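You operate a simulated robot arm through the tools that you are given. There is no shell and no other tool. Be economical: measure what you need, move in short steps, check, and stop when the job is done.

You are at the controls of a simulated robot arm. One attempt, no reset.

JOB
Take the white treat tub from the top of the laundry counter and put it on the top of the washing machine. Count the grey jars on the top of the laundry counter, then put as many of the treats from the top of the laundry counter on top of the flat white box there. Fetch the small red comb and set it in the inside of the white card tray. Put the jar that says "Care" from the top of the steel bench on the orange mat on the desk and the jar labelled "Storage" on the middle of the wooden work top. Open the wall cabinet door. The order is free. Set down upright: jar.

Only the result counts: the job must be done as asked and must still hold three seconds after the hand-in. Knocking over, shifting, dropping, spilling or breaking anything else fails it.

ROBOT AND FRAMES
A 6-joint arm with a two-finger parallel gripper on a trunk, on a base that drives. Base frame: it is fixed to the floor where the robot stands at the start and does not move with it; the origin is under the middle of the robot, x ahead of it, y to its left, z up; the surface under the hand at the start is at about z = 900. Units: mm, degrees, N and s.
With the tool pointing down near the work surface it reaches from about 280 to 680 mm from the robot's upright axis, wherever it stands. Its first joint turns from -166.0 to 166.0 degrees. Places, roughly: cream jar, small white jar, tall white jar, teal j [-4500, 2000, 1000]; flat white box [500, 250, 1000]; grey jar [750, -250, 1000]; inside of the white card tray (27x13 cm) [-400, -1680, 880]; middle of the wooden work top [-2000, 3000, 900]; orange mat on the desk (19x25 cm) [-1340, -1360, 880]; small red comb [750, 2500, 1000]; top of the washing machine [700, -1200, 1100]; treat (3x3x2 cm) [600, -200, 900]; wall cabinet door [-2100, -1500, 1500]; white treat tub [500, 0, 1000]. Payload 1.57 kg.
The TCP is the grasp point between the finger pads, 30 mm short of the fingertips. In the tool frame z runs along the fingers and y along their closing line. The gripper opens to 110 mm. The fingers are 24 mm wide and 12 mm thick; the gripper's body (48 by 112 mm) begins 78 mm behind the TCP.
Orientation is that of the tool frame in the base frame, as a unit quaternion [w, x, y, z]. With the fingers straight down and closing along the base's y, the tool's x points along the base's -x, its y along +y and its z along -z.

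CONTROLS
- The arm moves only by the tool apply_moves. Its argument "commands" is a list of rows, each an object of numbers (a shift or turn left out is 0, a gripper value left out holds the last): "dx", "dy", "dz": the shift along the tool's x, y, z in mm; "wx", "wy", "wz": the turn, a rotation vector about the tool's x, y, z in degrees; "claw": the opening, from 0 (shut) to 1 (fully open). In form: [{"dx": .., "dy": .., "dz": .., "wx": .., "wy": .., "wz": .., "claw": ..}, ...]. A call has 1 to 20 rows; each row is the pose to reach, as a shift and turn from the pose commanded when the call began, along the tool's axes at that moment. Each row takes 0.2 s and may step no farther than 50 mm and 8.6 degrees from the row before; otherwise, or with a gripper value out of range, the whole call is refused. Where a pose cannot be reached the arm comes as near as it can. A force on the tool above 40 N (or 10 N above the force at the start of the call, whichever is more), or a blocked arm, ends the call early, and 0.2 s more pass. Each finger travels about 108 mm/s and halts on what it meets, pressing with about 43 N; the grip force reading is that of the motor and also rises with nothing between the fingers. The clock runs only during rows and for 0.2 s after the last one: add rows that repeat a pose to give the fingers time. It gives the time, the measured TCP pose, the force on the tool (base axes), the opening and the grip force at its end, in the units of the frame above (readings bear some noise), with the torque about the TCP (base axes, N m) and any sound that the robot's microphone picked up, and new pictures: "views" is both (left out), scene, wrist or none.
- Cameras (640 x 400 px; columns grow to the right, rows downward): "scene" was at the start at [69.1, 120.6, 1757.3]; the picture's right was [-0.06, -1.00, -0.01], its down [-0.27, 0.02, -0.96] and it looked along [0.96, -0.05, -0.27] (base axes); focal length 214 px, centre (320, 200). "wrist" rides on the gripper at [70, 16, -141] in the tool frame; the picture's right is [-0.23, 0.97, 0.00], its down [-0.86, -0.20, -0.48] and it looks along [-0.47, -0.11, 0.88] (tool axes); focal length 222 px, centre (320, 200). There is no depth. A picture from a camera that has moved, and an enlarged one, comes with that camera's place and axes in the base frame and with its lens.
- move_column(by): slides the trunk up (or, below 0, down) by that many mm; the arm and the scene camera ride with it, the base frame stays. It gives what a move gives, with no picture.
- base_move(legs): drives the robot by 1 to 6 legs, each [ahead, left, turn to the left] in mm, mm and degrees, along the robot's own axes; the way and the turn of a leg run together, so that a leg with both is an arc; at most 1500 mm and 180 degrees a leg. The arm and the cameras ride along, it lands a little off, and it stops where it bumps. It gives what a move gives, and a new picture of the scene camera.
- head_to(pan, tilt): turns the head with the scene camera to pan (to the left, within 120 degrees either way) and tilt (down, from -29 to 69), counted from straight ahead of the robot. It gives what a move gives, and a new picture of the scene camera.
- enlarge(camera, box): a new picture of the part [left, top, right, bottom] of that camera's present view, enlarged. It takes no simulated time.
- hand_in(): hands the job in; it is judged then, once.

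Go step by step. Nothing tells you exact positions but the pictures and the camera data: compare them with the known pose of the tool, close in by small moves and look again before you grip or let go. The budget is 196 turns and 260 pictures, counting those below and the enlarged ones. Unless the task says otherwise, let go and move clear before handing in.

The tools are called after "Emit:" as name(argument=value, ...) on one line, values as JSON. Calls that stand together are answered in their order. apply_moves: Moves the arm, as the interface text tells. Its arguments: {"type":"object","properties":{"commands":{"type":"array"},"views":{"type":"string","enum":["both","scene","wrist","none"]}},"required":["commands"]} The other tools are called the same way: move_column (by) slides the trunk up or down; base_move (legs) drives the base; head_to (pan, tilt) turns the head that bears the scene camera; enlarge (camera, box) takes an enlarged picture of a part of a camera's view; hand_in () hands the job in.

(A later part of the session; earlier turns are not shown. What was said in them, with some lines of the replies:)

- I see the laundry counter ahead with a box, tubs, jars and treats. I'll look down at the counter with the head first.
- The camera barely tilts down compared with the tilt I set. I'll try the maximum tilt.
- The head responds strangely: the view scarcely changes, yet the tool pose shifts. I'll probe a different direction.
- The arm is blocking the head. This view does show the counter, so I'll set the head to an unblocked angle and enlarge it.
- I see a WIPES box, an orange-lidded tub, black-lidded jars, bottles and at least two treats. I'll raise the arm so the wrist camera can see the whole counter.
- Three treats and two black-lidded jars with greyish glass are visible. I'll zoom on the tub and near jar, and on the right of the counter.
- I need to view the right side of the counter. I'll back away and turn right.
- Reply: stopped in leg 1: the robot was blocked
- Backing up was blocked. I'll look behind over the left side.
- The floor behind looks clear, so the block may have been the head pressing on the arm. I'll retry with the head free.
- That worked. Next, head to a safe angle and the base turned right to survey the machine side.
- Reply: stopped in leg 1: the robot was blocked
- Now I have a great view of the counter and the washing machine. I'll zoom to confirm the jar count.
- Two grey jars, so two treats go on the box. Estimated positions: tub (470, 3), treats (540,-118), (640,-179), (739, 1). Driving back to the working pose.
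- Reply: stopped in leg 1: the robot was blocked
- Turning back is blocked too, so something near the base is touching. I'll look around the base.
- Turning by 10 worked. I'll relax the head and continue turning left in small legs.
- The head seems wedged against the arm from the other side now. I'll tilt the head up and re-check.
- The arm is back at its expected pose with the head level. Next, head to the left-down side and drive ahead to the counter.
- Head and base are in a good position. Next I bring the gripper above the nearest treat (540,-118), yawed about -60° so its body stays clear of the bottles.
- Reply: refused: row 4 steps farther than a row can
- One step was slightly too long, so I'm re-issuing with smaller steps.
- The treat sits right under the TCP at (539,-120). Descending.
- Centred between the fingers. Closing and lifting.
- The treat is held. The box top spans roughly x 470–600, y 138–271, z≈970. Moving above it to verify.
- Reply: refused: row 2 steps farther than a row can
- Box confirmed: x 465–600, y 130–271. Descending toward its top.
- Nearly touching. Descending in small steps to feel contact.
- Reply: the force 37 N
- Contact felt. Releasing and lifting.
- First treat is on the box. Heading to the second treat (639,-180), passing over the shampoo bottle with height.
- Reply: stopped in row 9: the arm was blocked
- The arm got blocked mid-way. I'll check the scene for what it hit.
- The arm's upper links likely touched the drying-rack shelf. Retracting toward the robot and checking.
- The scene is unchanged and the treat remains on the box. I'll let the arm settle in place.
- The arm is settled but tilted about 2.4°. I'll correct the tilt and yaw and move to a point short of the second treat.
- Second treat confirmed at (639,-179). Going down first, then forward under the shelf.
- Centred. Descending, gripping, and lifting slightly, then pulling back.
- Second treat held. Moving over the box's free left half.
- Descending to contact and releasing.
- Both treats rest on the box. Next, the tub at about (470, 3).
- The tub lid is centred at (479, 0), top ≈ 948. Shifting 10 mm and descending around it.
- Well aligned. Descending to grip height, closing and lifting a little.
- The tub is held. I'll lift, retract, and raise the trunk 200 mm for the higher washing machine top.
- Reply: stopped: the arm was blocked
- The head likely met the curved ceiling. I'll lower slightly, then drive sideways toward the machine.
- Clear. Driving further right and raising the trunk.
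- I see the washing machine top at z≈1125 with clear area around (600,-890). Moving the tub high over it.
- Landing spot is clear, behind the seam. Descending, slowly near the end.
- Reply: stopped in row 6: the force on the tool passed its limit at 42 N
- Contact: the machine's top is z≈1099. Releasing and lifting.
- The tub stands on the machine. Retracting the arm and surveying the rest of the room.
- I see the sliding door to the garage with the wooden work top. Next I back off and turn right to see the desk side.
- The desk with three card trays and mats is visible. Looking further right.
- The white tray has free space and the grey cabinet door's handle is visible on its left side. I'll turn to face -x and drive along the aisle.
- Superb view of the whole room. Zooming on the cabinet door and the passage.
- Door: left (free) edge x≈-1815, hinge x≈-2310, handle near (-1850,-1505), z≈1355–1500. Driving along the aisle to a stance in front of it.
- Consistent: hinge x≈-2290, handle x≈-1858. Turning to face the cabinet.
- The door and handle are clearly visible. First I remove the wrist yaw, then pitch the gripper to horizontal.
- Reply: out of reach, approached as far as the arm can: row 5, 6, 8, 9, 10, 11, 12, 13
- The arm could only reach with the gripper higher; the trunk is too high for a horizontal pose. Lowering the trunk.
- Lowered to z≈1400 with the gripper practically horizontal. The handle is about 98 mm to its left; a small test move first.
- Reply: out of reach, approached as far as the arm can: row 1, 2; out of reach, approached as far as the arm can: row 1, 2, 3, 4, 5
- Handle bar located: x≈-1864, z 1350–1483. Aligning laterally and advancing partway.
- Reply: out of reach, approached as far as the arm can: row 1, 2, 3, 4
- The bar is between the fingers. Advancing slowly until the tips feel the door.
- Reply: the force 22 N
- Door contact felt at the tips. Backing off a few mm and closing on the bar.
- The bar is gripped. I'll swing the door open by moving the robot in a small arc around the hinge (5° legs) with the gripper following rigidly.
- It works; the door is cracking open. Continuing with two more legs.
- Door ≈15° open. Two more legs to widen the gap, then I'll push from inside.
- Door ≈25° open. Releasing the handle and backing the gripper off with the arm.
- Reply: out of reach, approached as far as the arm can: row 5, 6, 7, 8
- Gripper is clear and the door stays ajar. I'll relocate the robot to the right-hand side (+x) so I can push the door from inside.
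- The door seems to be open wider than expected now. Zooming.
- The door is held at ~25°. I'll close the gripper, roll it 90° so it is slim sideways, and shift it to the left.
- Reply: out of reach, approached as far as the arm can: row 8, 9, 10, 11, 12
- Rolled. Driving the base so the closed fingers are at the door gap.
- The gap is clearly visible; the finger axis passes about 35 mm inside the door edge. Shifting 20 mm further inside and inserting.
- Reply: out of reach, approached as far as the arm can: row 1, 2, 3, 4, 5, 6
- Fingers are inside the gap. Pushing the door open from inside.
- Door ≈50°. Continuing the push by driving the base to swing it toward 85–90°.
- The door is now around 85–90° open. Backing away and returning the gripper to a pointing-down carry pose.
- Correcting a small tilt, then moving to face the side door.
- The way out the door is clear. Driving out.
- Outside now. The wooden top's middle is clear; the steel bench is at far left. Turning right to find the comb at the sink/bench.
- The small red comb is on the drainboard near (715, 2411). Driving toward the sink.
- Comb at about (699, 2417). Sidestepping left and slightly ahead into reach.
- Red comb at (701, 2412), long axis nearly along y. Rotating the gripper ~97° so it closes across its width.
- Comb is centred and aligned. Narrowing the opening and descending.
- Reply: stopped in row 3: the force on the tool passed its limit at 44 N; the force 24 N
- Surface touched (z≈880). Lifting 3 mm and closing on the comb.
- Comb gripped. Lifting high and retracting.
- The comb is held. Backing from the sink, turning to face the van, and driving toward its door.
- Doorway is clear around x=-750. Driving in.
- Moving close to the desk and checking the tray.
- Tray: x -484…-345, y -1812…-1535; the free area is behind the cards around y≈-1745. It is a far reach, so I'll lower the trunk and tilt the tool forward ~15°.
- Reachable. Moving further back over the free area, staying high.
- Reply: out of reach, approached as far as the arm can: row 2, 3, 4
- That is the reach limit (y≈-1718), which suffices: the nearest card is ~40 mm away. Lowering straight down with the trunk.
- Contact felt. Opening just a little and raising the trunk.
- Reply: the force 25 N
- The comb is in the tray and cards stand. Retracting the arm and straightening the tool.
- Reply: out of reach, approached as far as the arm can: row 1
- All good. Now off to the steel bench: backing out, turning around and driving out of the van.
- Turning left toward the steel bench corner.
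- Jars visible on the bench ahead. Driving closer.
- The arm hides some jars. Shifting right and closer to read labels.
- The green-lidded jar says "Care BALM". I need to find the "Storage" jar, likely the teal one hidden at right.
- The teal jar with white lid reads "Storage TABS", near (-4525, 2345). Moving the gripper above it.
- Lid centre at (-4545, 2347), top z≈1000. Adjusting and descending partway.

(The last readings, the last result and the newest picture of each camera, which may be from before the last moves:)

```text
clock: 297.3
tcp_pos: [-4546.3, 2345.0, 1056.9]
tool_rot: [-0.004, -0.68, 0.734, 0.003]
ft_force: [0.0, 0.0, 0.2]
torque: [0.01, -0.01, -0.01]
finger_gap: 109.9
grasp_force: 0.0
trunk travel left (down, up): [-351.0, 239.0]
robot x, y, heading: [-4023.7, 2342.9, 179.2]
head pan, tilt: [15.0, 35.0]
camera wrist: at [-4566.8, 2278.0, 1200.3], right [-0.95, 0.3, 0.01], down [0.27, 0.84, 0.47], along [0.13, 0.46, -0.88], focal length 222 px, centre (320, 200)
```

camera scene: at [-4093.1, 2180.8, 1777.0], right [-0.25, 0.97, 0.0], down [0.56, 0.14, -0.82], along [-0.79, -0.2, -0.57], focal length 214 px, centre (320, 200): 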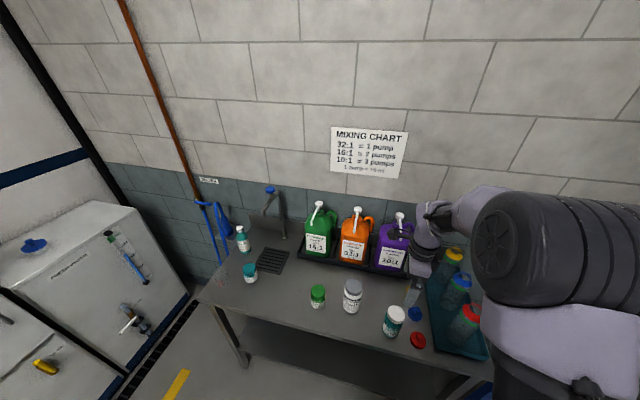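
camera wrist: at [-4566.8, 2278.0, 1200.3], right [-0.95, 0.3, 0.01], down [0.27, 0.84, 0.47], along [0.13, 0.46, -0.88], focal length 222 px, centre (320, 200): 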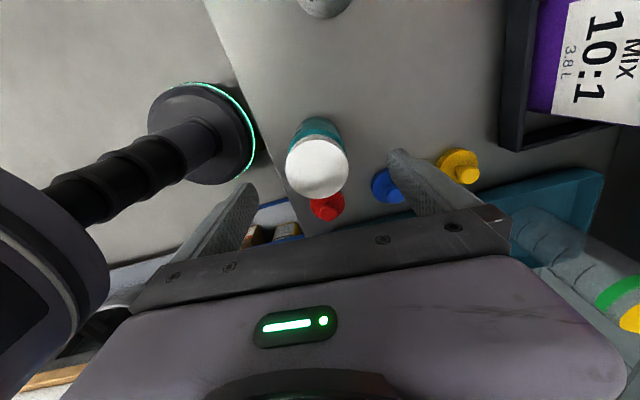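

Centred. Descending to grip height.

Emit:
apply_moves(commands=[{"dz": 40}, {"dz": 75}, {"dz": 100}, {"dz": 100}], views="wrist")

```text
clock: 298.3
tcp_pos: [-4547.5, 2347.5, 957.9]
tool_rot: [-0.005, -0.68, 0.733, 0.003]
ft_force: [-0.2, -0.4, -1.1]
torque: [-0.01, 0.0, -0.02]
finger_gap: 110.1
grasp_force: 0.0
trunk travel left (down, up): [-351.0, 239.0]
robot x, y, heading: [-4024.6, 2345.8, 178.8]
head pan, tilt: [15.0, 35.0]
camera wrist: at [-4568.8, 2280.0, 1100.3], right [-0.95, 0.3, 0.01], down [0.27, 0.84, 0.47], along [0.13, 0.46, -0.88], focal length 222 px, centre (320, 200)
```

wrist: 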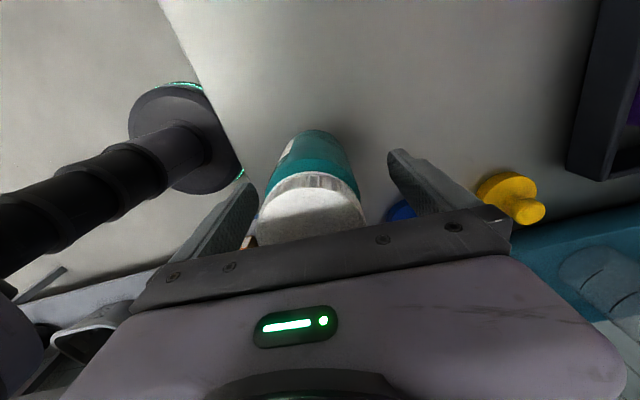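

Emit:
apply_moves(commands=[{"dy": -6}, {"dy": -6, "claw": 0.8}, {"dy": -6, "claw": 0.6}, {"dy": -6, "claw": 0.45}, {"dy": -6, "claw": 0.45}, {"dy": -6, "dz": -5, "claw": 0.45}], views="none")

```text
clock: 299.7
tcp_pos: [-4541.2, 2346.0, 961.4]
tool_rot: [-0.004, -0.68, 0.733, 0.003]
ft_force: [-0.3, 0.0, -0.8]
torque: [0.0, -0.01, -0.01]
finger_gap: 63.4
grasp_force: 43.3
trunk travel left (down, up): [-351.0, 239.0]
robot x, y, heading: [-4024.1, 2344.1, 179.3]
head pan, tilt: [15.0, 35.0]
```

Gripped. Lifting and retracting.

Emit:
apply_moves(commands=[{"dz": -40}, {"dz": -85}, {"dz": -130}, {"dz": -175}, {"dz": -220}, {"dz": -260}, {"dz": -280, "dy": -40}, {"dz": -280, "dy": -85}, {"dz": -280, "dy": -130}, {"dz": -280, "dy": -165}, {"dz": -280, "dx": -40, "dy": -165}, {"dz": -280, "dx": -80, "dy": -165}, {"dz": -280, "dx": -80, "dy": -165}])

```text
clock: 302.5
tcp_pos: [-4367.8, 2413.8, 1238.8]
tool_rot: [-0.004, -0.68, 0.733, 0.003]
ft_force: [-0.4, 0.4, -0.1]
torque: [0.01, -0.03, -0.03]
finger_gap: 63.2
grasp_force: 43.3
trunk travel left (down, up): [-351.0, 239.0]
robot x, y, heading: [-4020.7, 2344.0, 179.2]
head pan, tilt: [15.0, 35.0]
camera scene: at [-4094.5, 2180.0, 1776.8], right [-0.25, 0.97, 0.0], down [0.56, 0.14, -0.82], along [-0.79, -0.2, -0.57], focal length 214 px, centre (320, 200)
camera wrist: at [-4389.8, 2346.7, 1380.5], right [-0.95, 0.3, 0.01], down [0.27, 0.84, 0.47], along [0.14, 0.46, -0.88], focal length 222 px, centre (320, 200)
```

scene: 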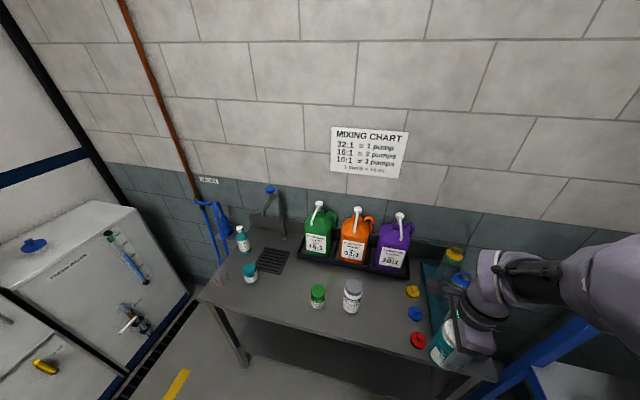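
wrist: 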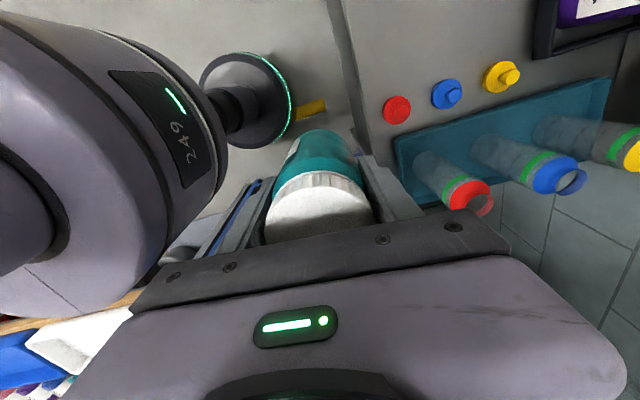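

Jar held upright. Backing along to the wooden work top and turning to face it.

Emit:
base_move(legs=[[-1000, 0, 0], [-1000, 60, 0], [0, 0, -45], [0, 0, -44]])

```text
clock: 316.4
tcp_pos: [-1971.6, 2559.8, 1237.5]
tool_rot: [-0.001, 0.048, 0.999, 0.004]
ft_force: [0.5, -0.2, -1.4]
torque: [0.01, 0.01, -0.01]
finger_gap: 63.0
grasp_force: 43.6
trunk travel left (down, up): [-351.0, 239.0]
robot x, y, heading: [-2050.1, 2218.8, 88.0]
head pan, tilt: [15.0, 35.0]
camera scene: at [-2214.8, 2288.5, 1776.9], right [0.97, 0.23, 0.0], down [0.13, -0.56, -0.82], along [-0.18, 0.8, -0.57], focal length 214 px, centre (320, 200)
```

scene: 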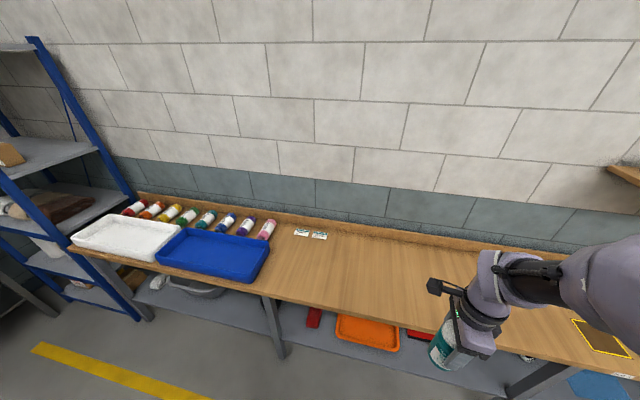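

Work top spans x -3665…-410, y 2760…3250, so the middle is near (-2035, 3002), which is clear. Moving closer and above it.

Emit:
base_move(legs=[[215, 0, 0]])

Emit:
apply_moves(commands=[{"dx": 17, "dy": 43}, {"dx": 34, "dy": 86}, {"dx": 51, "dy": 129}, {"dx": 68, "dy": 171}, {"dx": 84, "dy": 213}, {"dx": 84, "dy": 213, "dz": 45}, {"dx": 84, "dy": 213, "dz": 90}, {"dx": 84, "dy": 213, "dz": 130}, {"dx": 84, "dy": 213, "dz": 160}, {"dx": 84, "dy": 213, "dz": 160}])

```text
clock: 318.1
tcp_pos: [-1965.1, 2775.7, 1238.2]
tool_rot: [-0.001, 0.047, 0.999, 0.005]
ft_force: [0.3, 0.4, -0.6]
torque: [-0.07, 0.01, -0.03]
finger_gap: 63.0
grasp_force: 42.9
trunk travel left (down, up): [-351.0, 239.0]
robot x, y, heading: [-2050.3, 2427.4, 88.1]
head pan, tilt: [15.0, 35.0]
camera scene: at [-2207.7, 2503.7, 1776.9], right [0.97, 0.23, 0.0], down [0.13, -0.56, -0.82], along [-0.19, 0.8, -0.57], focal length 214 px, centre (320, 200)
```

scene: 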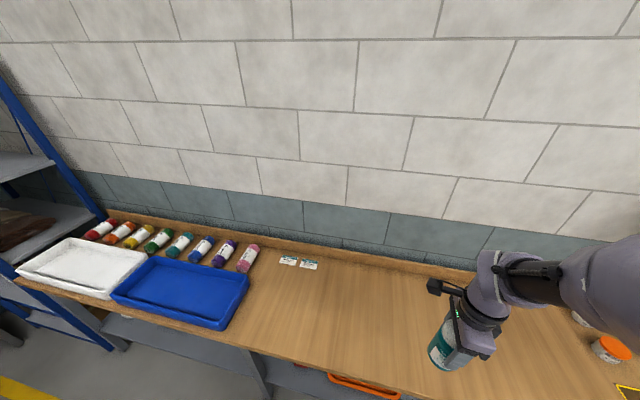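

```text
clock: 320.3
tcp_pos: [-2028.0, 2996.4, 1077.8]
tool_rot: [0.0, 0.048, 0.999, 0.005]
ft_force: [0.3, 0.3, -1.1]
torque: [-0.01, 0.01, 0.01]
finger_gap: 63.1
grasp_force: 42.9
trunk travel left (down, up): [-351.0, 239.0]
robot x, y, heading: [-2042.8, 2430.9, 88.3]
head pan, tilt: [15.0, 35.0]
camera scene: at [-2207.7, 2502.2, 1776.9], right [0.97, 0.23, 0.0], down [0.13, -0.56, -0.82], along [-0.19, 0.8, -0.57], focal length 214 px, centre (320, 200)
camera wrist: at [-2097.0, 3018.8, 1220.6], right [0.32, 0.95, 0.01], down [0.83, -0.28, 0.47], along [0.45, -0.14, -0.88], focal length 222 px, centre (320, 200)
```

scene: 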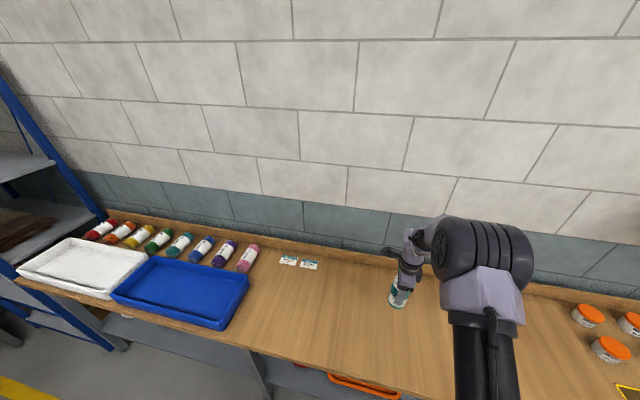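
wrist: 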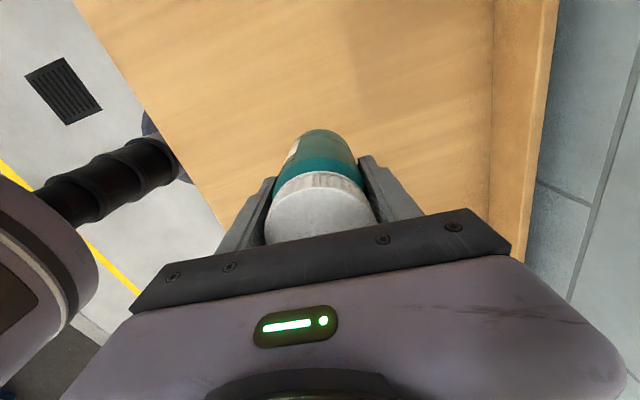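

Over the clear middle. Descending, then slowly to contact.

Emit:
apply_moves(commands=[{"dz": 40}, {"dz": 75}, {"dz": 82}, {"dz": 86}, {"dz": 90}, {"dz": 94}, {"dz": 94}], views="none")

```text
clock: 321.9
tcp_pos: [-2028.5, 2996.5, 986.2]
tool_rot: [-0.001, 0.047, 0.999, 0.005]
ft_force: [0.0, 1.2, -0.9]
torque: [0.03, -0.02, 0.0]
finger_gap: 63.5
grasp_force: 43.1
trunk travel left (down, up): [-351.0, 239.0]
robot x, y, heading: [-2046.1, 2433.4, 88.4]
head pan, tilt: [15.0, 35.0]
```

Emit:
apply_moves(commands=[{"dz": 2}, {"dz": 4}, {"dz": 6}, {"dz": 8}, {"dz": 10}, {"dz": 12}, {"dz": 14}, {"dz": 16}, {"dz": 18}, {"dz": 20}, {"dz": 22}, {"dz": 24}], views="none")

```text
clock: 324.5
tcp_pos: [-2029.1, 2997.2, 961.8]
tool_rot: [-0.001, 0.047, 0.999, 0.004]
ft_force: [-0.2, -1.0, -0.4]
torque: [0.01, 0.01, 0.01]
finger_gap: 63.3
grasp_force: 42.9
trunk travel left (down, up): [-351.0, 239.0]
robot x, y, heading: [-2044.1, 2431.2, 88.0]
head pan, tilt: [15.0, 35.0]
```

No contact yet. Checking visually.

Emit:
apply_moves(commands=[{"dz": 2}, {"dz": 4}, {"dz": 6}, {"dz": 8}, {"dz": 10}, {"dz": 12}, {"dz": 14}, {"dz": 16}, {"dz": 16}], views="scene")

Emit:
enlarge(camera="scene", box=[360, 240, 440, 340])

```text
clock: 325.8
tcp_pos: [-2028.7, 2997.6, 956.7]
tool_rot: [-0.001, 0.048, 0.999, 0.009]
ft_force: [-0.6, -6.6, 23.6]
torque: [-1.02, -0.01, -0.07]
finger_gap: 63.1
grasp_force: 42.5
trunk travel left (down, up): [-351.0, 239.0]
robot x, y, heading: [-2045.8, 2430.0, 88.2]
head pan, tilt: [15.0, 35.0]
stopped in row 6: the force on the tool passed its limit at 41 N (the readings are from after the stop); the commanded pose is now the measured one
camera scene: at [-2207.7, 2498.8, 1777.2], right [0.97, 0.23, 0.0], down [0.13, -0.56, -0.82], along [-0.19, 0.8, -0.57], focal length 214 px, centre (320, 200)
```

scene: 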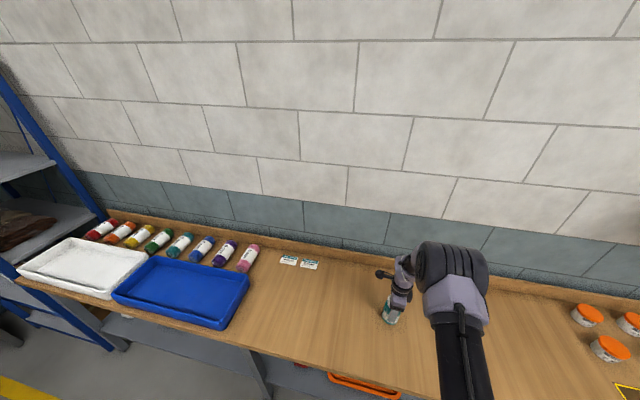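

```text
4.00 times, centred on (400, 290) of scene
camera zoom: at [-2207.7, 2498.8, 1777.2], right [0.97, 0.23, 0.0], down [0.13, -0.56, -0.82], along [-0.19, 0.8, -0.57], focal length 858 px, centre (0, -160)
```

zoom: 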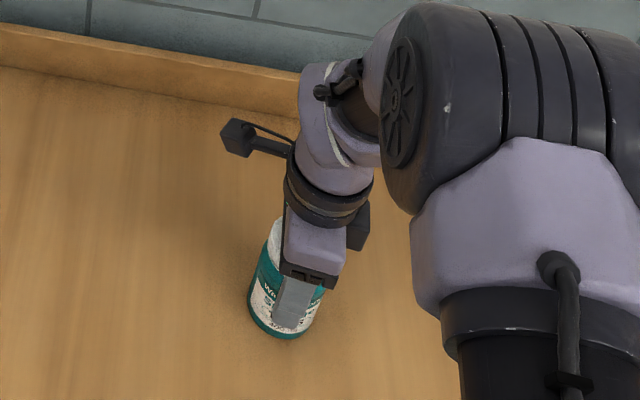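

Contact. Easing up 2 mm, then releasing.

Emit:
apply_moves(commands=[{"dz": -1}, {"dz": -2}, {"dz": -2}, {"dz": -2, "claw": 0.75}, {"dz": -2, "claw": 0.95}, {"dz": -2, "claw": 0.95}, {"dz": -30, "claw": 0.95}, {"dz": -75, "claw": 0.95}, {"dz": -120, "claw": 0.95}, {"dz": -165, "claw": 0.95}, {"dz": -210, "claw": 0.95}, {"dz": -250, "claw": 0.95}])

```text
clock: 328.4
tcp_pos: [-2030.1, 2994.5, 1203.5]
tool_rot: [-0.002, 0.048, 0.999, 0.007]
ft_force: [0.7, -0.2, 0.1]
torque: [-0.01, -0.02, 0.0]
finger_gap: 104.6
grasp_force: 0.0
trunk travel left (down, up): [-351.0, 239.0]
robot x, y, heading: [-2043.6, 2430.3, 87.9]
head pan, tilt: [15.0, 35.0]
camera scene: at [-2207.7, 2501.7, 1776.9], right [0.97, 0.23, 0.0], down [0.13, -0.56, -0.82], along [-0.19, 0.8, -0.57], focal length 214 px, centre (320, 200)
camera wrist: at [-2098.0, 3015.9, 1346.5], right [0.32, 0.95, 0.01], down [0.83, -0.29, 0.47], along [0.45, -0.14, -0.88], focal length 222 px, centre (320, 200)
```

scene: 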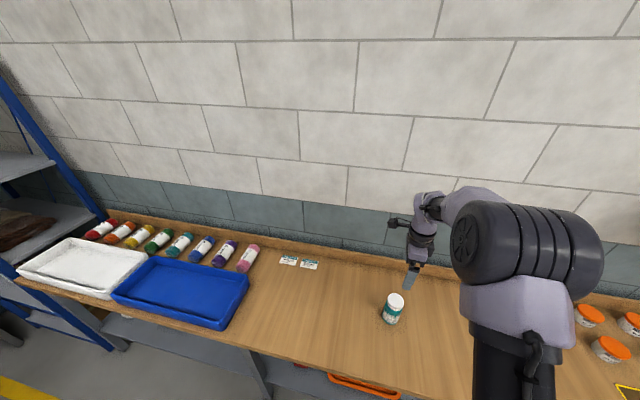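
wrist: 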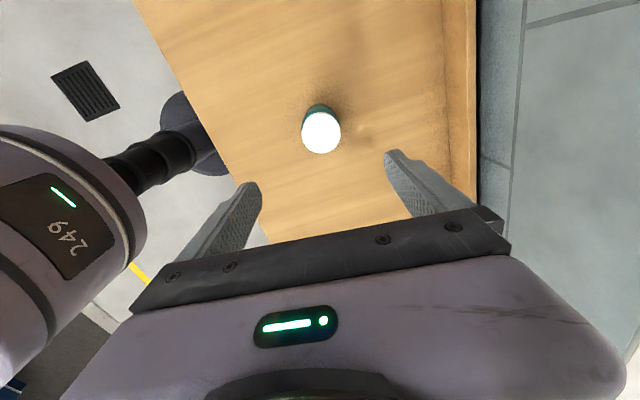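

The Storage jar stands upright in the middle. Retracting and returning to the steel bench for the Care jar.

Emit:
apply_moves(commands=[{"dz": -10, "dx": -17, "dy": -43}, {"dz": -20, "dx": -34, "dy": -86}, {"dz": -30, "dx": -51, "dy": -129}, {"dz": -30, "dx": -68, "dy": -171}, {"dz": -30, "dx": -84, "dy": -213}, {"dz": -30, "dx": -84, "dy": -213}], views="none")

Emit:
base_move(legs=[[-200, 0, 0], [0, 0, 45], [0, 0, 46], [1000, 0, 0], [980, 140, 0]])

```text
clock: 329.8
tcp_pos: [-1967.9, 2774.2, 1231.8]
tool_rot: [0.0, 0.048, 0.999, 0.006]
ft_force: [0.8, 1.1, -0.1]
torque: [-0.01, 0.02, -0.02]
finger_gap: 104.6
grasp_force: 0.2
trunk travel left (down, up): [-351.0, 239.0]
robot x, y, heading: [-2042.8, 2434.5, 88.1]
head pan, tilt: [15.0, 35.0]
```

```text
clock: 345.1
tcp_pos: [-4389.7, 2227.0, 1232.8]
tool_rot: [-0.006, -0.674, 0.739, 0.004]
ft_force: [-0.3, 0.3, -1.7]
torque: [-0.01, 0.02, 0.01]
finger_gap: 104.8
grasp_force: 0.0
trunk travel left (down, up): [-351.0, 239.0]
robot x, y, heading: [-4045.5, 2148.5, 178.3]
head pan, tilt: [15.0, 35.0]
camera scene: at [-4119.8, 1990.1, 1776.9], right [-0.23, 0.97, 0.0], down [0.56, 0.13, -0.82], along [-0.8, -0.19, -0.57], focal length 214 px, centre (320, 200)
```

scene: 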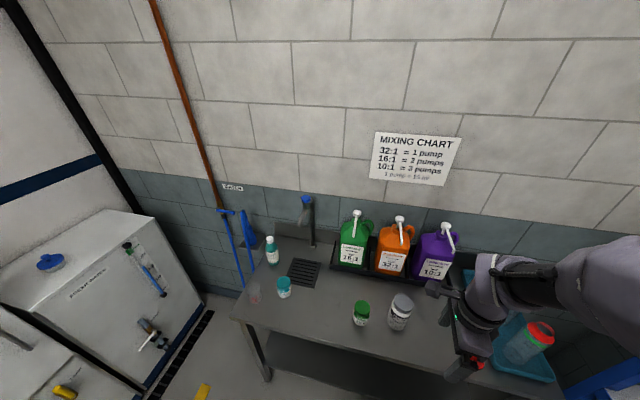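

Care jar near (-4590, 2042). Moving above it.

Emit:
apply_moves(commands=[{"dx": 33, "dy": 29}, {"dx": 66, "dy": 59}, {"dx": 99, "dy": 88}, {"dx": 133, "dy": 118}, {"dx": 166, "dy": 147}, {"dx": 199, "dy": 177}, {"dx": 199, "dy": 177, "dz": 45}, {"dx": 199, "dy": 177, "dz": 85}, {"dx": 199, "dy": 177, "dz": 85}], views="wrist")

```text
clock: 347.1
tcp_pos: [-4582.6, 2043.1, 1150.2]
tool_rot: [-0.006, -0.674, 0.738, 0.004]
ft_force: [0.1, 0.3, 0.0]
torque: [0.02, 0.01, 0.02]
finger_gap: 104.3
grasp_force: 0.1
trunk travel left (down, up): [-351.0, 239.0]
robot x, y, heading: [-4045.8, 2149.9, 178.1]
head pan, tilt: [15.0, 35.0]
camera wrist: at [-4603.5, 1976.9, 1292.2], right [-0.95, 0.32, 0.01], down [0.28, 0.83, 0.47], along [0.14, 0.45, -0.88], focal length 222 px, centre (320, 200)
```

wrist: 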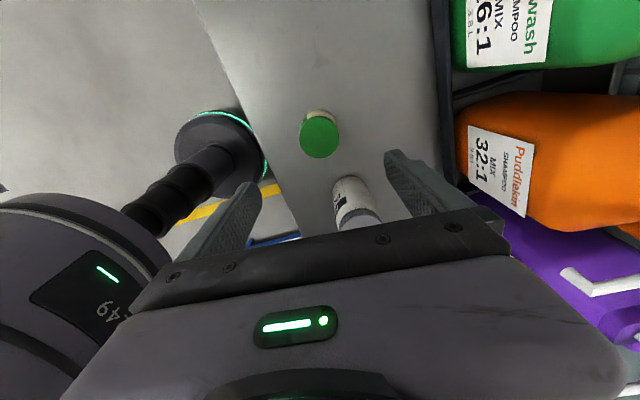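

Centred. Descending around the Care jar.

Emit:
apply_moves(commands=[{"dz": 45}, {"dz": 90}, {"dz": 130}, {"dz": 170}, {"dz": 200}, {"dz": 212}, {"dz": 212}], views="wrist")

```text
clock: 348.7
tcp_pos: [-4589.3, 2044.1, 937.6]
tool_rot: [-0.005, -0.674, 0.738, 0.004]
ft_force: [0.2, 0.8, 0.0]
torque: [-0.02, -0.02, 0.0]
finger_gap: 104.6
grasp_force: 0.0
trunk travel left (down, up): [-351.0, 239.0]
robot x, y, heading: [-4047.3, 2154.5, 178.4]
head pan, tilt: [15.0, 35.0]
camera wrist: at [-4610.0, 1977.3, 1080.7], right [-0.95, 0.32, 0.01], down [0.28, 0.83, 0.47], along [0.14, 0.45, -0.88], focal length 222 px, centre (320, 200)
```

wrist: 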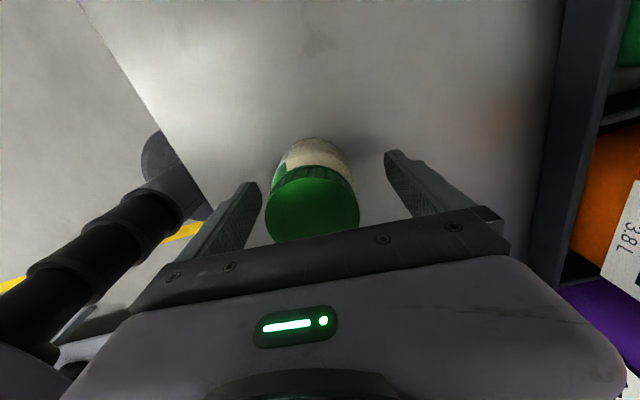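

Emit:
apply_moves(commands=[{"dy": -5}, {"dy": -5, "claw": 0.75}, {"dy": -5, "claw": 0.55}, {"dy": -5, "claw": 0.4}, {"dy": -5, "claw": 0.4}, {"dy": -5, "claw": 0.4}, {"dy": -5, "dz": -40}, {"dy": -5, "dz": -85}, {"dy": -5, "dz": -130}, {"dy": -5, "dz": -175}, {"dy": -5, "dz": -220}, {"dy": -5, "dz": -265}, {"dy": -45, "dz": -290}, {"dy": -90, "dz": -290}, {"dy": -135, "dz": -290}, {"dy": -180, "dz": -290}, {"dy": -200, "dx": -40, "dz": -290}, {"dy": -200, "dx": -85, "dz": -290}, {"dy": -200, "dx": -130, "dz": -290}, {"dy": -200, "dx": -150, "dz": -290}])

```text
clock: 352.9
tcp_pos: [-4370.4, 2173.6, 1224.0]
tool_rot: [-0.006, -0.674, 0.738, 0.004]
ft_force: [-0.4, 0.5, -1.6]
torque: [-0.02, -0.01, 0.03]
finger_gap: 62.5
grasp_force: 42.9
trunk travel left (down, up): [-351.0, 239.0]
robot x, y, heading: [-4045.9, 2151.6, 178.4]
head pan, tilt: [15.0, 35.0]
camera scene: at [-4119.6, 1990.0, 1776.9], right [-0.23, 0.97, 0.0], down [0.56, 0.13, -0.82], along [-0.8, -0.19, -0.57], focal length 214 px, centre (320, 200)
camera wrist: at [-4391.0, 2107.6, 1366.8], right [-0.95, 0.31, 0.01], down [0.28, 0.83, 0.47], along [0.14, 0.45, -0.88], focal length 222 px, centre (320, 200)
```

scene: 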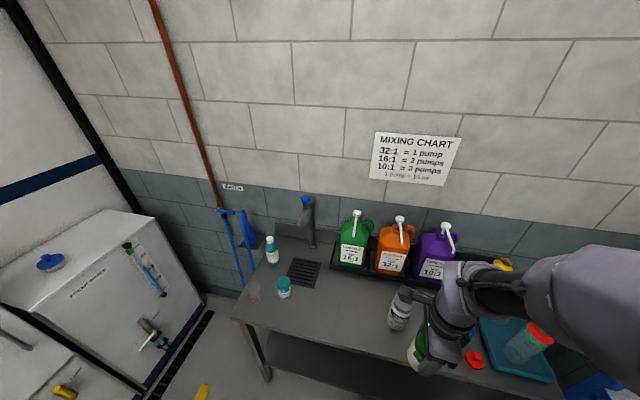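
wrist: 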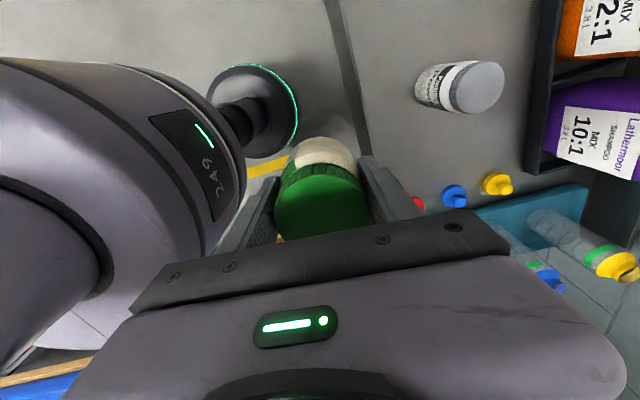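

Care jar held upright; the powder jar is undisturbed. Driving back to the van door.

Emit:
base_move(legs=[[-1046, 150, 0], [-1000, 300, 0], [-1224, 550, 0], [0, 0, 46], [0, 0, 45.6]])

```text
clock: 373.9
tcp_pos: [-804.6, 730.7, 1224.1]
tool_rot: [0.007, 0.999, -0.032, 0.001]
ft_force: [0.6, 0.1, -2.7]
torque: [0.01, -0.02, 0.02]
finger_gap: 62.8
grasp_force: 42.9
trunk travel left (down, up): [-351.0, 239.0]
robot x, y, heading: [-788.5, 1056.7, -90.2]
head pan, tilt: [15.0, 35.0]
camera scene: at [-628.9, 989.8, 1776.9], right [-0.97, -0.26, 0.0], down [-0.15, 0.55, -0.82], along [0.21, -0.79, -0.57], focal length 214 px, centre (320, 200)
```

scene: 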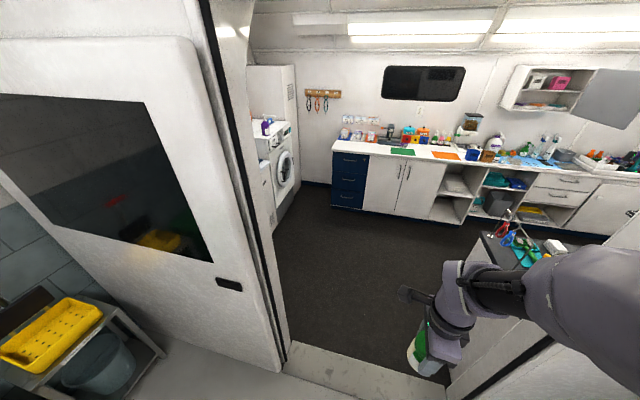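

Emit:
base_move(legs=[[900, 0, 0], [780, 0, 0], [50, -550, 0]])

```text
clock: 385.1
tcp_pos: [-1342.2, -1005.7, 1223.9]
tool_rot: [0.007, 1.0, -0.028, 0.002]
ft_force: [-1.1, -0.8, -2.1]
torque: [0.02, -0.03, 0.0]
finger_gap: 62.5
grasp_force: 43.0
trunk travel left (down, up): [-351.0, 239.0]
robot x, y, heading: [-1331.5, -682.6, -89.7]
head pan, tilt: [15.0, 35.0]
camera scene: at [-1169.3, -745.4, 1777.0], right [-0.96, -0.26, 0.0], down [-0.15, 0.55, -0.82], along [0.22, -0.79, -0.57], focal length 214 px, centre (320, 200)
```

scene: 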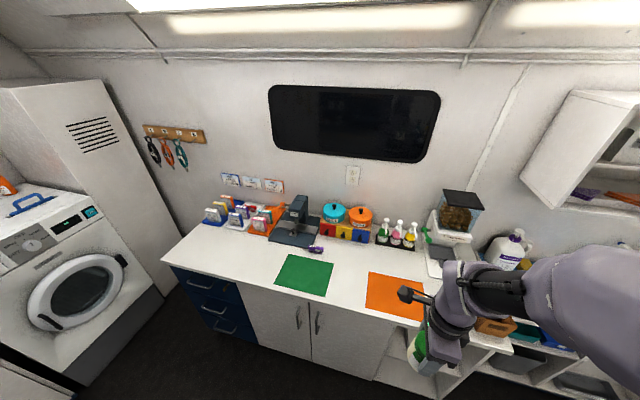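

The orange mat spans about x -1475…-1213, y -1445…-1250. Approaching and positioning over its centre (-1345,-1350).

Emit:
base_move(legs=[[205, 0, 0]])

Emit:
apply_moves(commands=[{"dy": 45}, {"dy": 90}, {"dy": 130}, {"dy": 130, "dz": 45}, {"dy": 130, "dz": 90}, {"dy": 130, "dz": 135}, {"dy": 130, "dz": 170}, {"dy": 130, "dz": 170}])

```text
clock: 386.8
tcp_pos: [-1338.3, -1208.7, 1224.1]
tool_rot: [0.007, 1.0, -0.025, 0.001]
ft_force: [0.2, 0.5, -2.0]
torque: [0.01, -0.03, -0.03]
finger_gap: 62.8
grasp_force: 42.9
trunk travel left (down, up): [-351.0, 239.0]
robot x, y, heading: [-1329.0, -886.5, -89.3]
head pan, tilt: [15.0, 35.0]
camera scene: at [-1166.7, -948.9, 1776.8], right [-0.96, -0.27, 0.0], down [-0.15, 0.55, -0.82], along [0.22, -0.79, -0.57], focal length 214 px, centre (320, 200)
```

scene: 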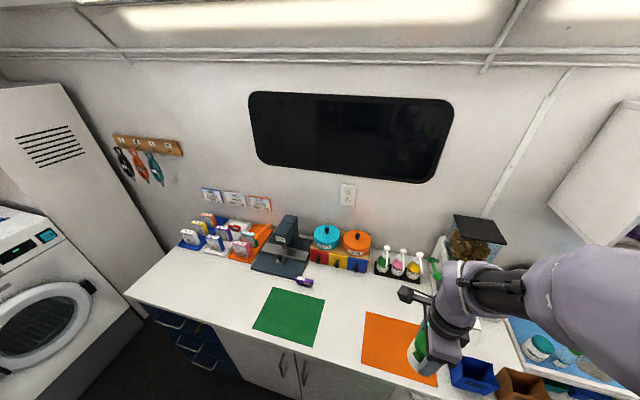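

```text
clock: 388.6
tcp_pos: [-1346.3, -1340.2, 1055.2]
tool_rot: [0.007, 1.0, -0.026, 0.002]
ft_force: [0.4, 0.3, -2.5]
torque: [-0.02, 0.0, -0.01]
finger_gap: 62.5
grasp_force: 43.4
trunk travel left (down, up): [-351.0, 239.0]
robot x, y, heading: [-1327.9, -886.4, -89.4]
head pan, tilt: [15.0, 35.0]
camera scene: at [-1166.8, -947.3, 1777.0], right [-0.96, -0.27, 0.0], down [-0.15, 0.55, -0.82], along [0.22, -0.79, -0.57], focal length 214 px, centre (320, 200)
camera wrist: at [-1279.0, -1357.7, 1197.9], right [-0.28, -0.96, 0.01], down [-0.84, 0.25, 0.47], along [-0.46, 0.12, -0.88], focal length 222 px, centre (320, 200)
```

scene: 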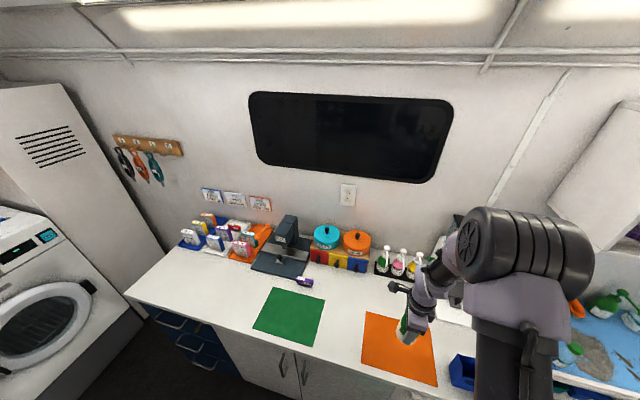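
wrist: 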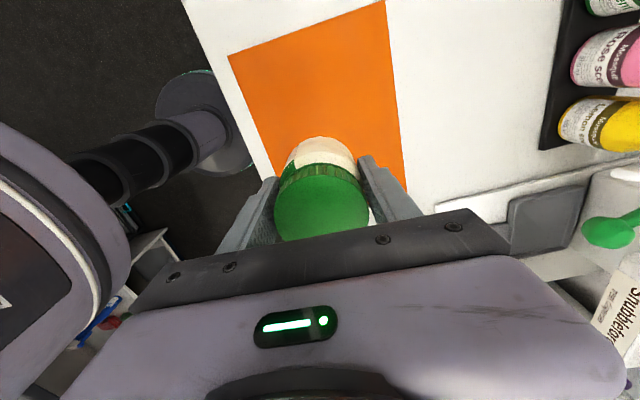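

Well over the mat. Nudging 15 mm back and lowering slowly.

Emit:
apply_moves(commands=[{"dy": 15}, {"dy": 15, "dz": 40}, {"dy": 15, "dz": 75}, {"dy": 15, "dz": 95}, {"dy": 15, "dz": 100}, {"dy": 15, "dz": 103}, {"dy": 15, "dz": 106}, {"dy": 15, "dz": 108}, {"dy": 15, "dz": 110}, {"dy": 15, "dz": 110}], views="none")

```text
clock: 390.8
tcp_pos: [-1345.4, -1357.5, 946.0]
tool_rot: [0.007, 1.0, -0.025, 0.001]
ft_force: [-0.4, 0.1, -2.2]
torque: [0.0, 0.01, 0.01]
finger_gap: 62.4
grasp_force: 43.0
trunk travel left (down, up): [-351.0, 239.0]
robot x, y, heading: [-1330.1, -885.9, -89.6]
head pan, tilt: [15.0, 35.0]
```

Emit:
apply_moves(commands=[{"dz": 2}, {"dz": 4}, {"dz": 6}, {"dz": 8}, {"dz": 10}, {"dz": 12}, {"dz": 14}, {"dz": 16}, {"dz": 18}, {"dz": 20}], views="none")

```text
clock: 392.2
tcp_pos: [-1345.7, -1357.5, 937.1]
tool_rot: [0.011, 1.0, -0.025, 0.001]
ft_force: [1.9, 5.8, 22.5]
torque: [0.95, -0.03, -0.05]
finger_gap: 62.3
grasp_force: 42.8
trunk travel left (down, up): [-351.0, 239.0]
robot x, y, heading: [-1331.6, -886.6, -89.4]
head pan, tilt: [15.0, 35.0]
stopped in row 7: the force on the tool passed its limit at 42 N (the readings are from after the stop); the commanded pose is now the measured one
```

Contact. Easing up, releasing, and lifting.

Emit:
apply_moves(commands=[{"dz": -1}, {"dz": -2}, {"dz": -2}, {"dz": -2, "claw": 0.75}, {"dz": -2, "claw": 0.95}, {"dz": -2, "claw": 0.95}, {"dz": -30, "claw": 0.95}, {"dz": -75, "claw": 0.95}, {"dz": -120, "claw": 0.95}, {"dz": -165, "claw": 0.95}, {"dz": -210, "claw": 0.95}, {"dz": -250, "claw": 0.95}])

```text
clock: 394.8
tcp_pos: [-1347.3, -1353.7, 1186.7]
tool_rot: [0.01, 1.0, -0.026, 0.001]
ft_force: [0.3, 0.4, -0.6]
torque: [-0.01, 0.0, -0.04]
finger_gap: 104.4
grasp_force: 0.0
trunk travel left (down, up): [-351.0, 239.0]
robot x, y, heading: [-1327.6, -884.4, -89.8]
head pan, tilt: [15.0, 35.0]
camera scene: at [-1166.5, -946.6, 1776.9], right [-0.96, -0.27, 0.0], down [-0.15, 0.55, -0.82], along [0.22, -0.79, -0.57], focal length 214 px, centre (320, 200)
camera wrist: at [-1280.1, -1369.7, 1328.8], right [-0.28, -0.96, 0.02], down [-0.84, 0.25, 0.47], along [-0.46, 0.12, -0.88], focal length 222 px, centre (320, 200)
```

scene: 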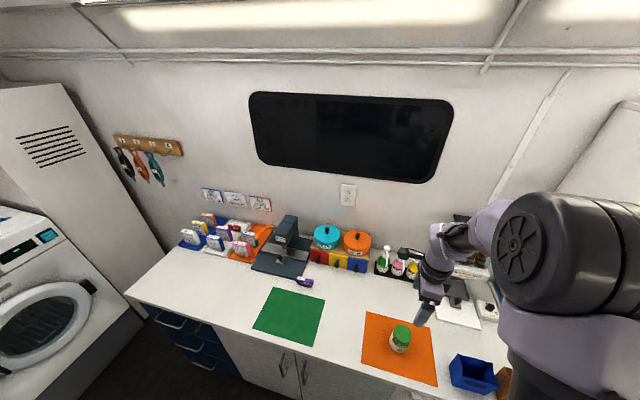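
wrist: 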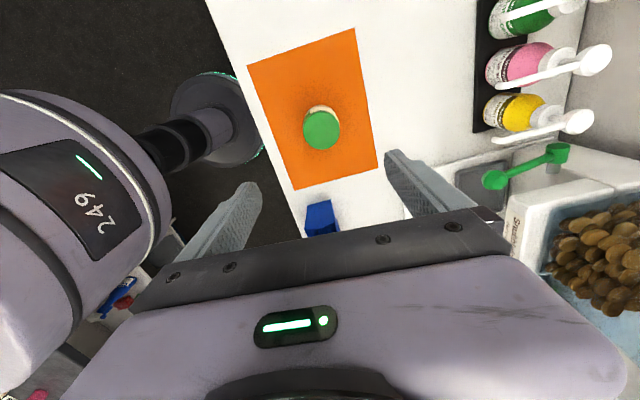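

The Care jar stands on the mat. Retracting and verifying the cabinet door and counter one last time.

Emit:
apply_moves(commands=[{"dz": -20, "dy": -40}, {"dz": -30, "dy": -85}, {"dz": -30, "dy": -130}, {"dz": -30, "dy": -130}], views="none")

Emit:
base_move(legs=[[-200, 0, 0], [0, 0, -45]])

```text
clock: 395.8
tcp_pos: [-1340.6, -1224.9, 1214.5]
tool_rot: [0.009, 1.0, -0.025, 0.002]
ft_force: [-0.1, -0.3, 0.4]
torque: [0.02, -0.02, -0.01]
finger_gap: 104.8
grasp_force: 0.1
trunk travel left (down, up): [-351.0, 239.0]
robot x, y, heading: [-1323.2, -885.9, -89.5]
head pan, tilt: [15.0, 35.0]
```

```text
clock: 399.4
tcp_pos: [-1579.8, -916.6, 1213.9]
tool_rot: [0.01, 0.913, -0.408, -0.002]
ft_force: [-0.6, 0.6, 0.2]
torque: [0.01, -0.02, -0.02]
finger_gap: 104.5
grasp_force: 0.1
trunk travel left (down, up): [-351.0, 239.0]
robot x, y, heading: [-1330.4, -688.3, -134.3]
head pan, tilt: [15.0, 35.0]
camera scene: at [-1261.9, -848.1, 1776.9], right [-0.87, 0.49, 0.0], down [0.28, 0.5, -0.82], along [-0.4, -0.71, -0.57], focal length 214 px, centre (320, 200)
```

scene: 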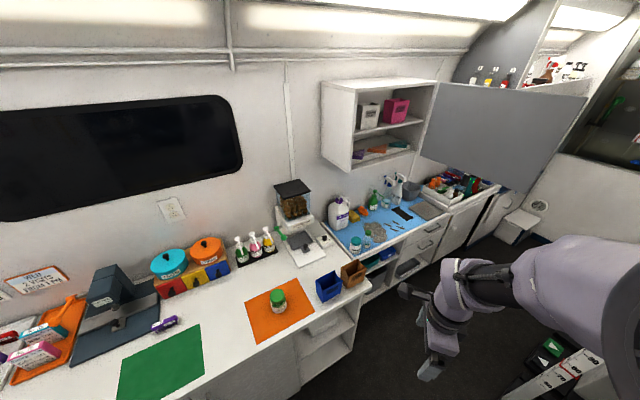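

Everything is in place: the door is wide open, the Care jar is on the mat, and the tub, treats, comb and Storage jar are set. Handing in.

Emit:
hand_in()

```text
The job is handed in.
```

I handed the job in with every part done as asked; no score has come back yet.

- **Treat tub:** it stands upright on top of the washing machine.
- **Treats:** I counted two grey jars on the counter, so two treats are on the flat white WIPES box.
- **Comb:** the small red comb lies in the white card tray, behind the two cards.
- **Jars:** the Care jar stands upright on the orange mat. The Storage jar stands upright in the middle of the wooden work top.
- **Cabinet:** the wall cabinet door is open to nearly 90 degrees.

While reaching for the second treat, the arm was blocked, most likely against the drying-rack shelf. In the pictures I took afterwards nothing on the shelf or counter had moved.
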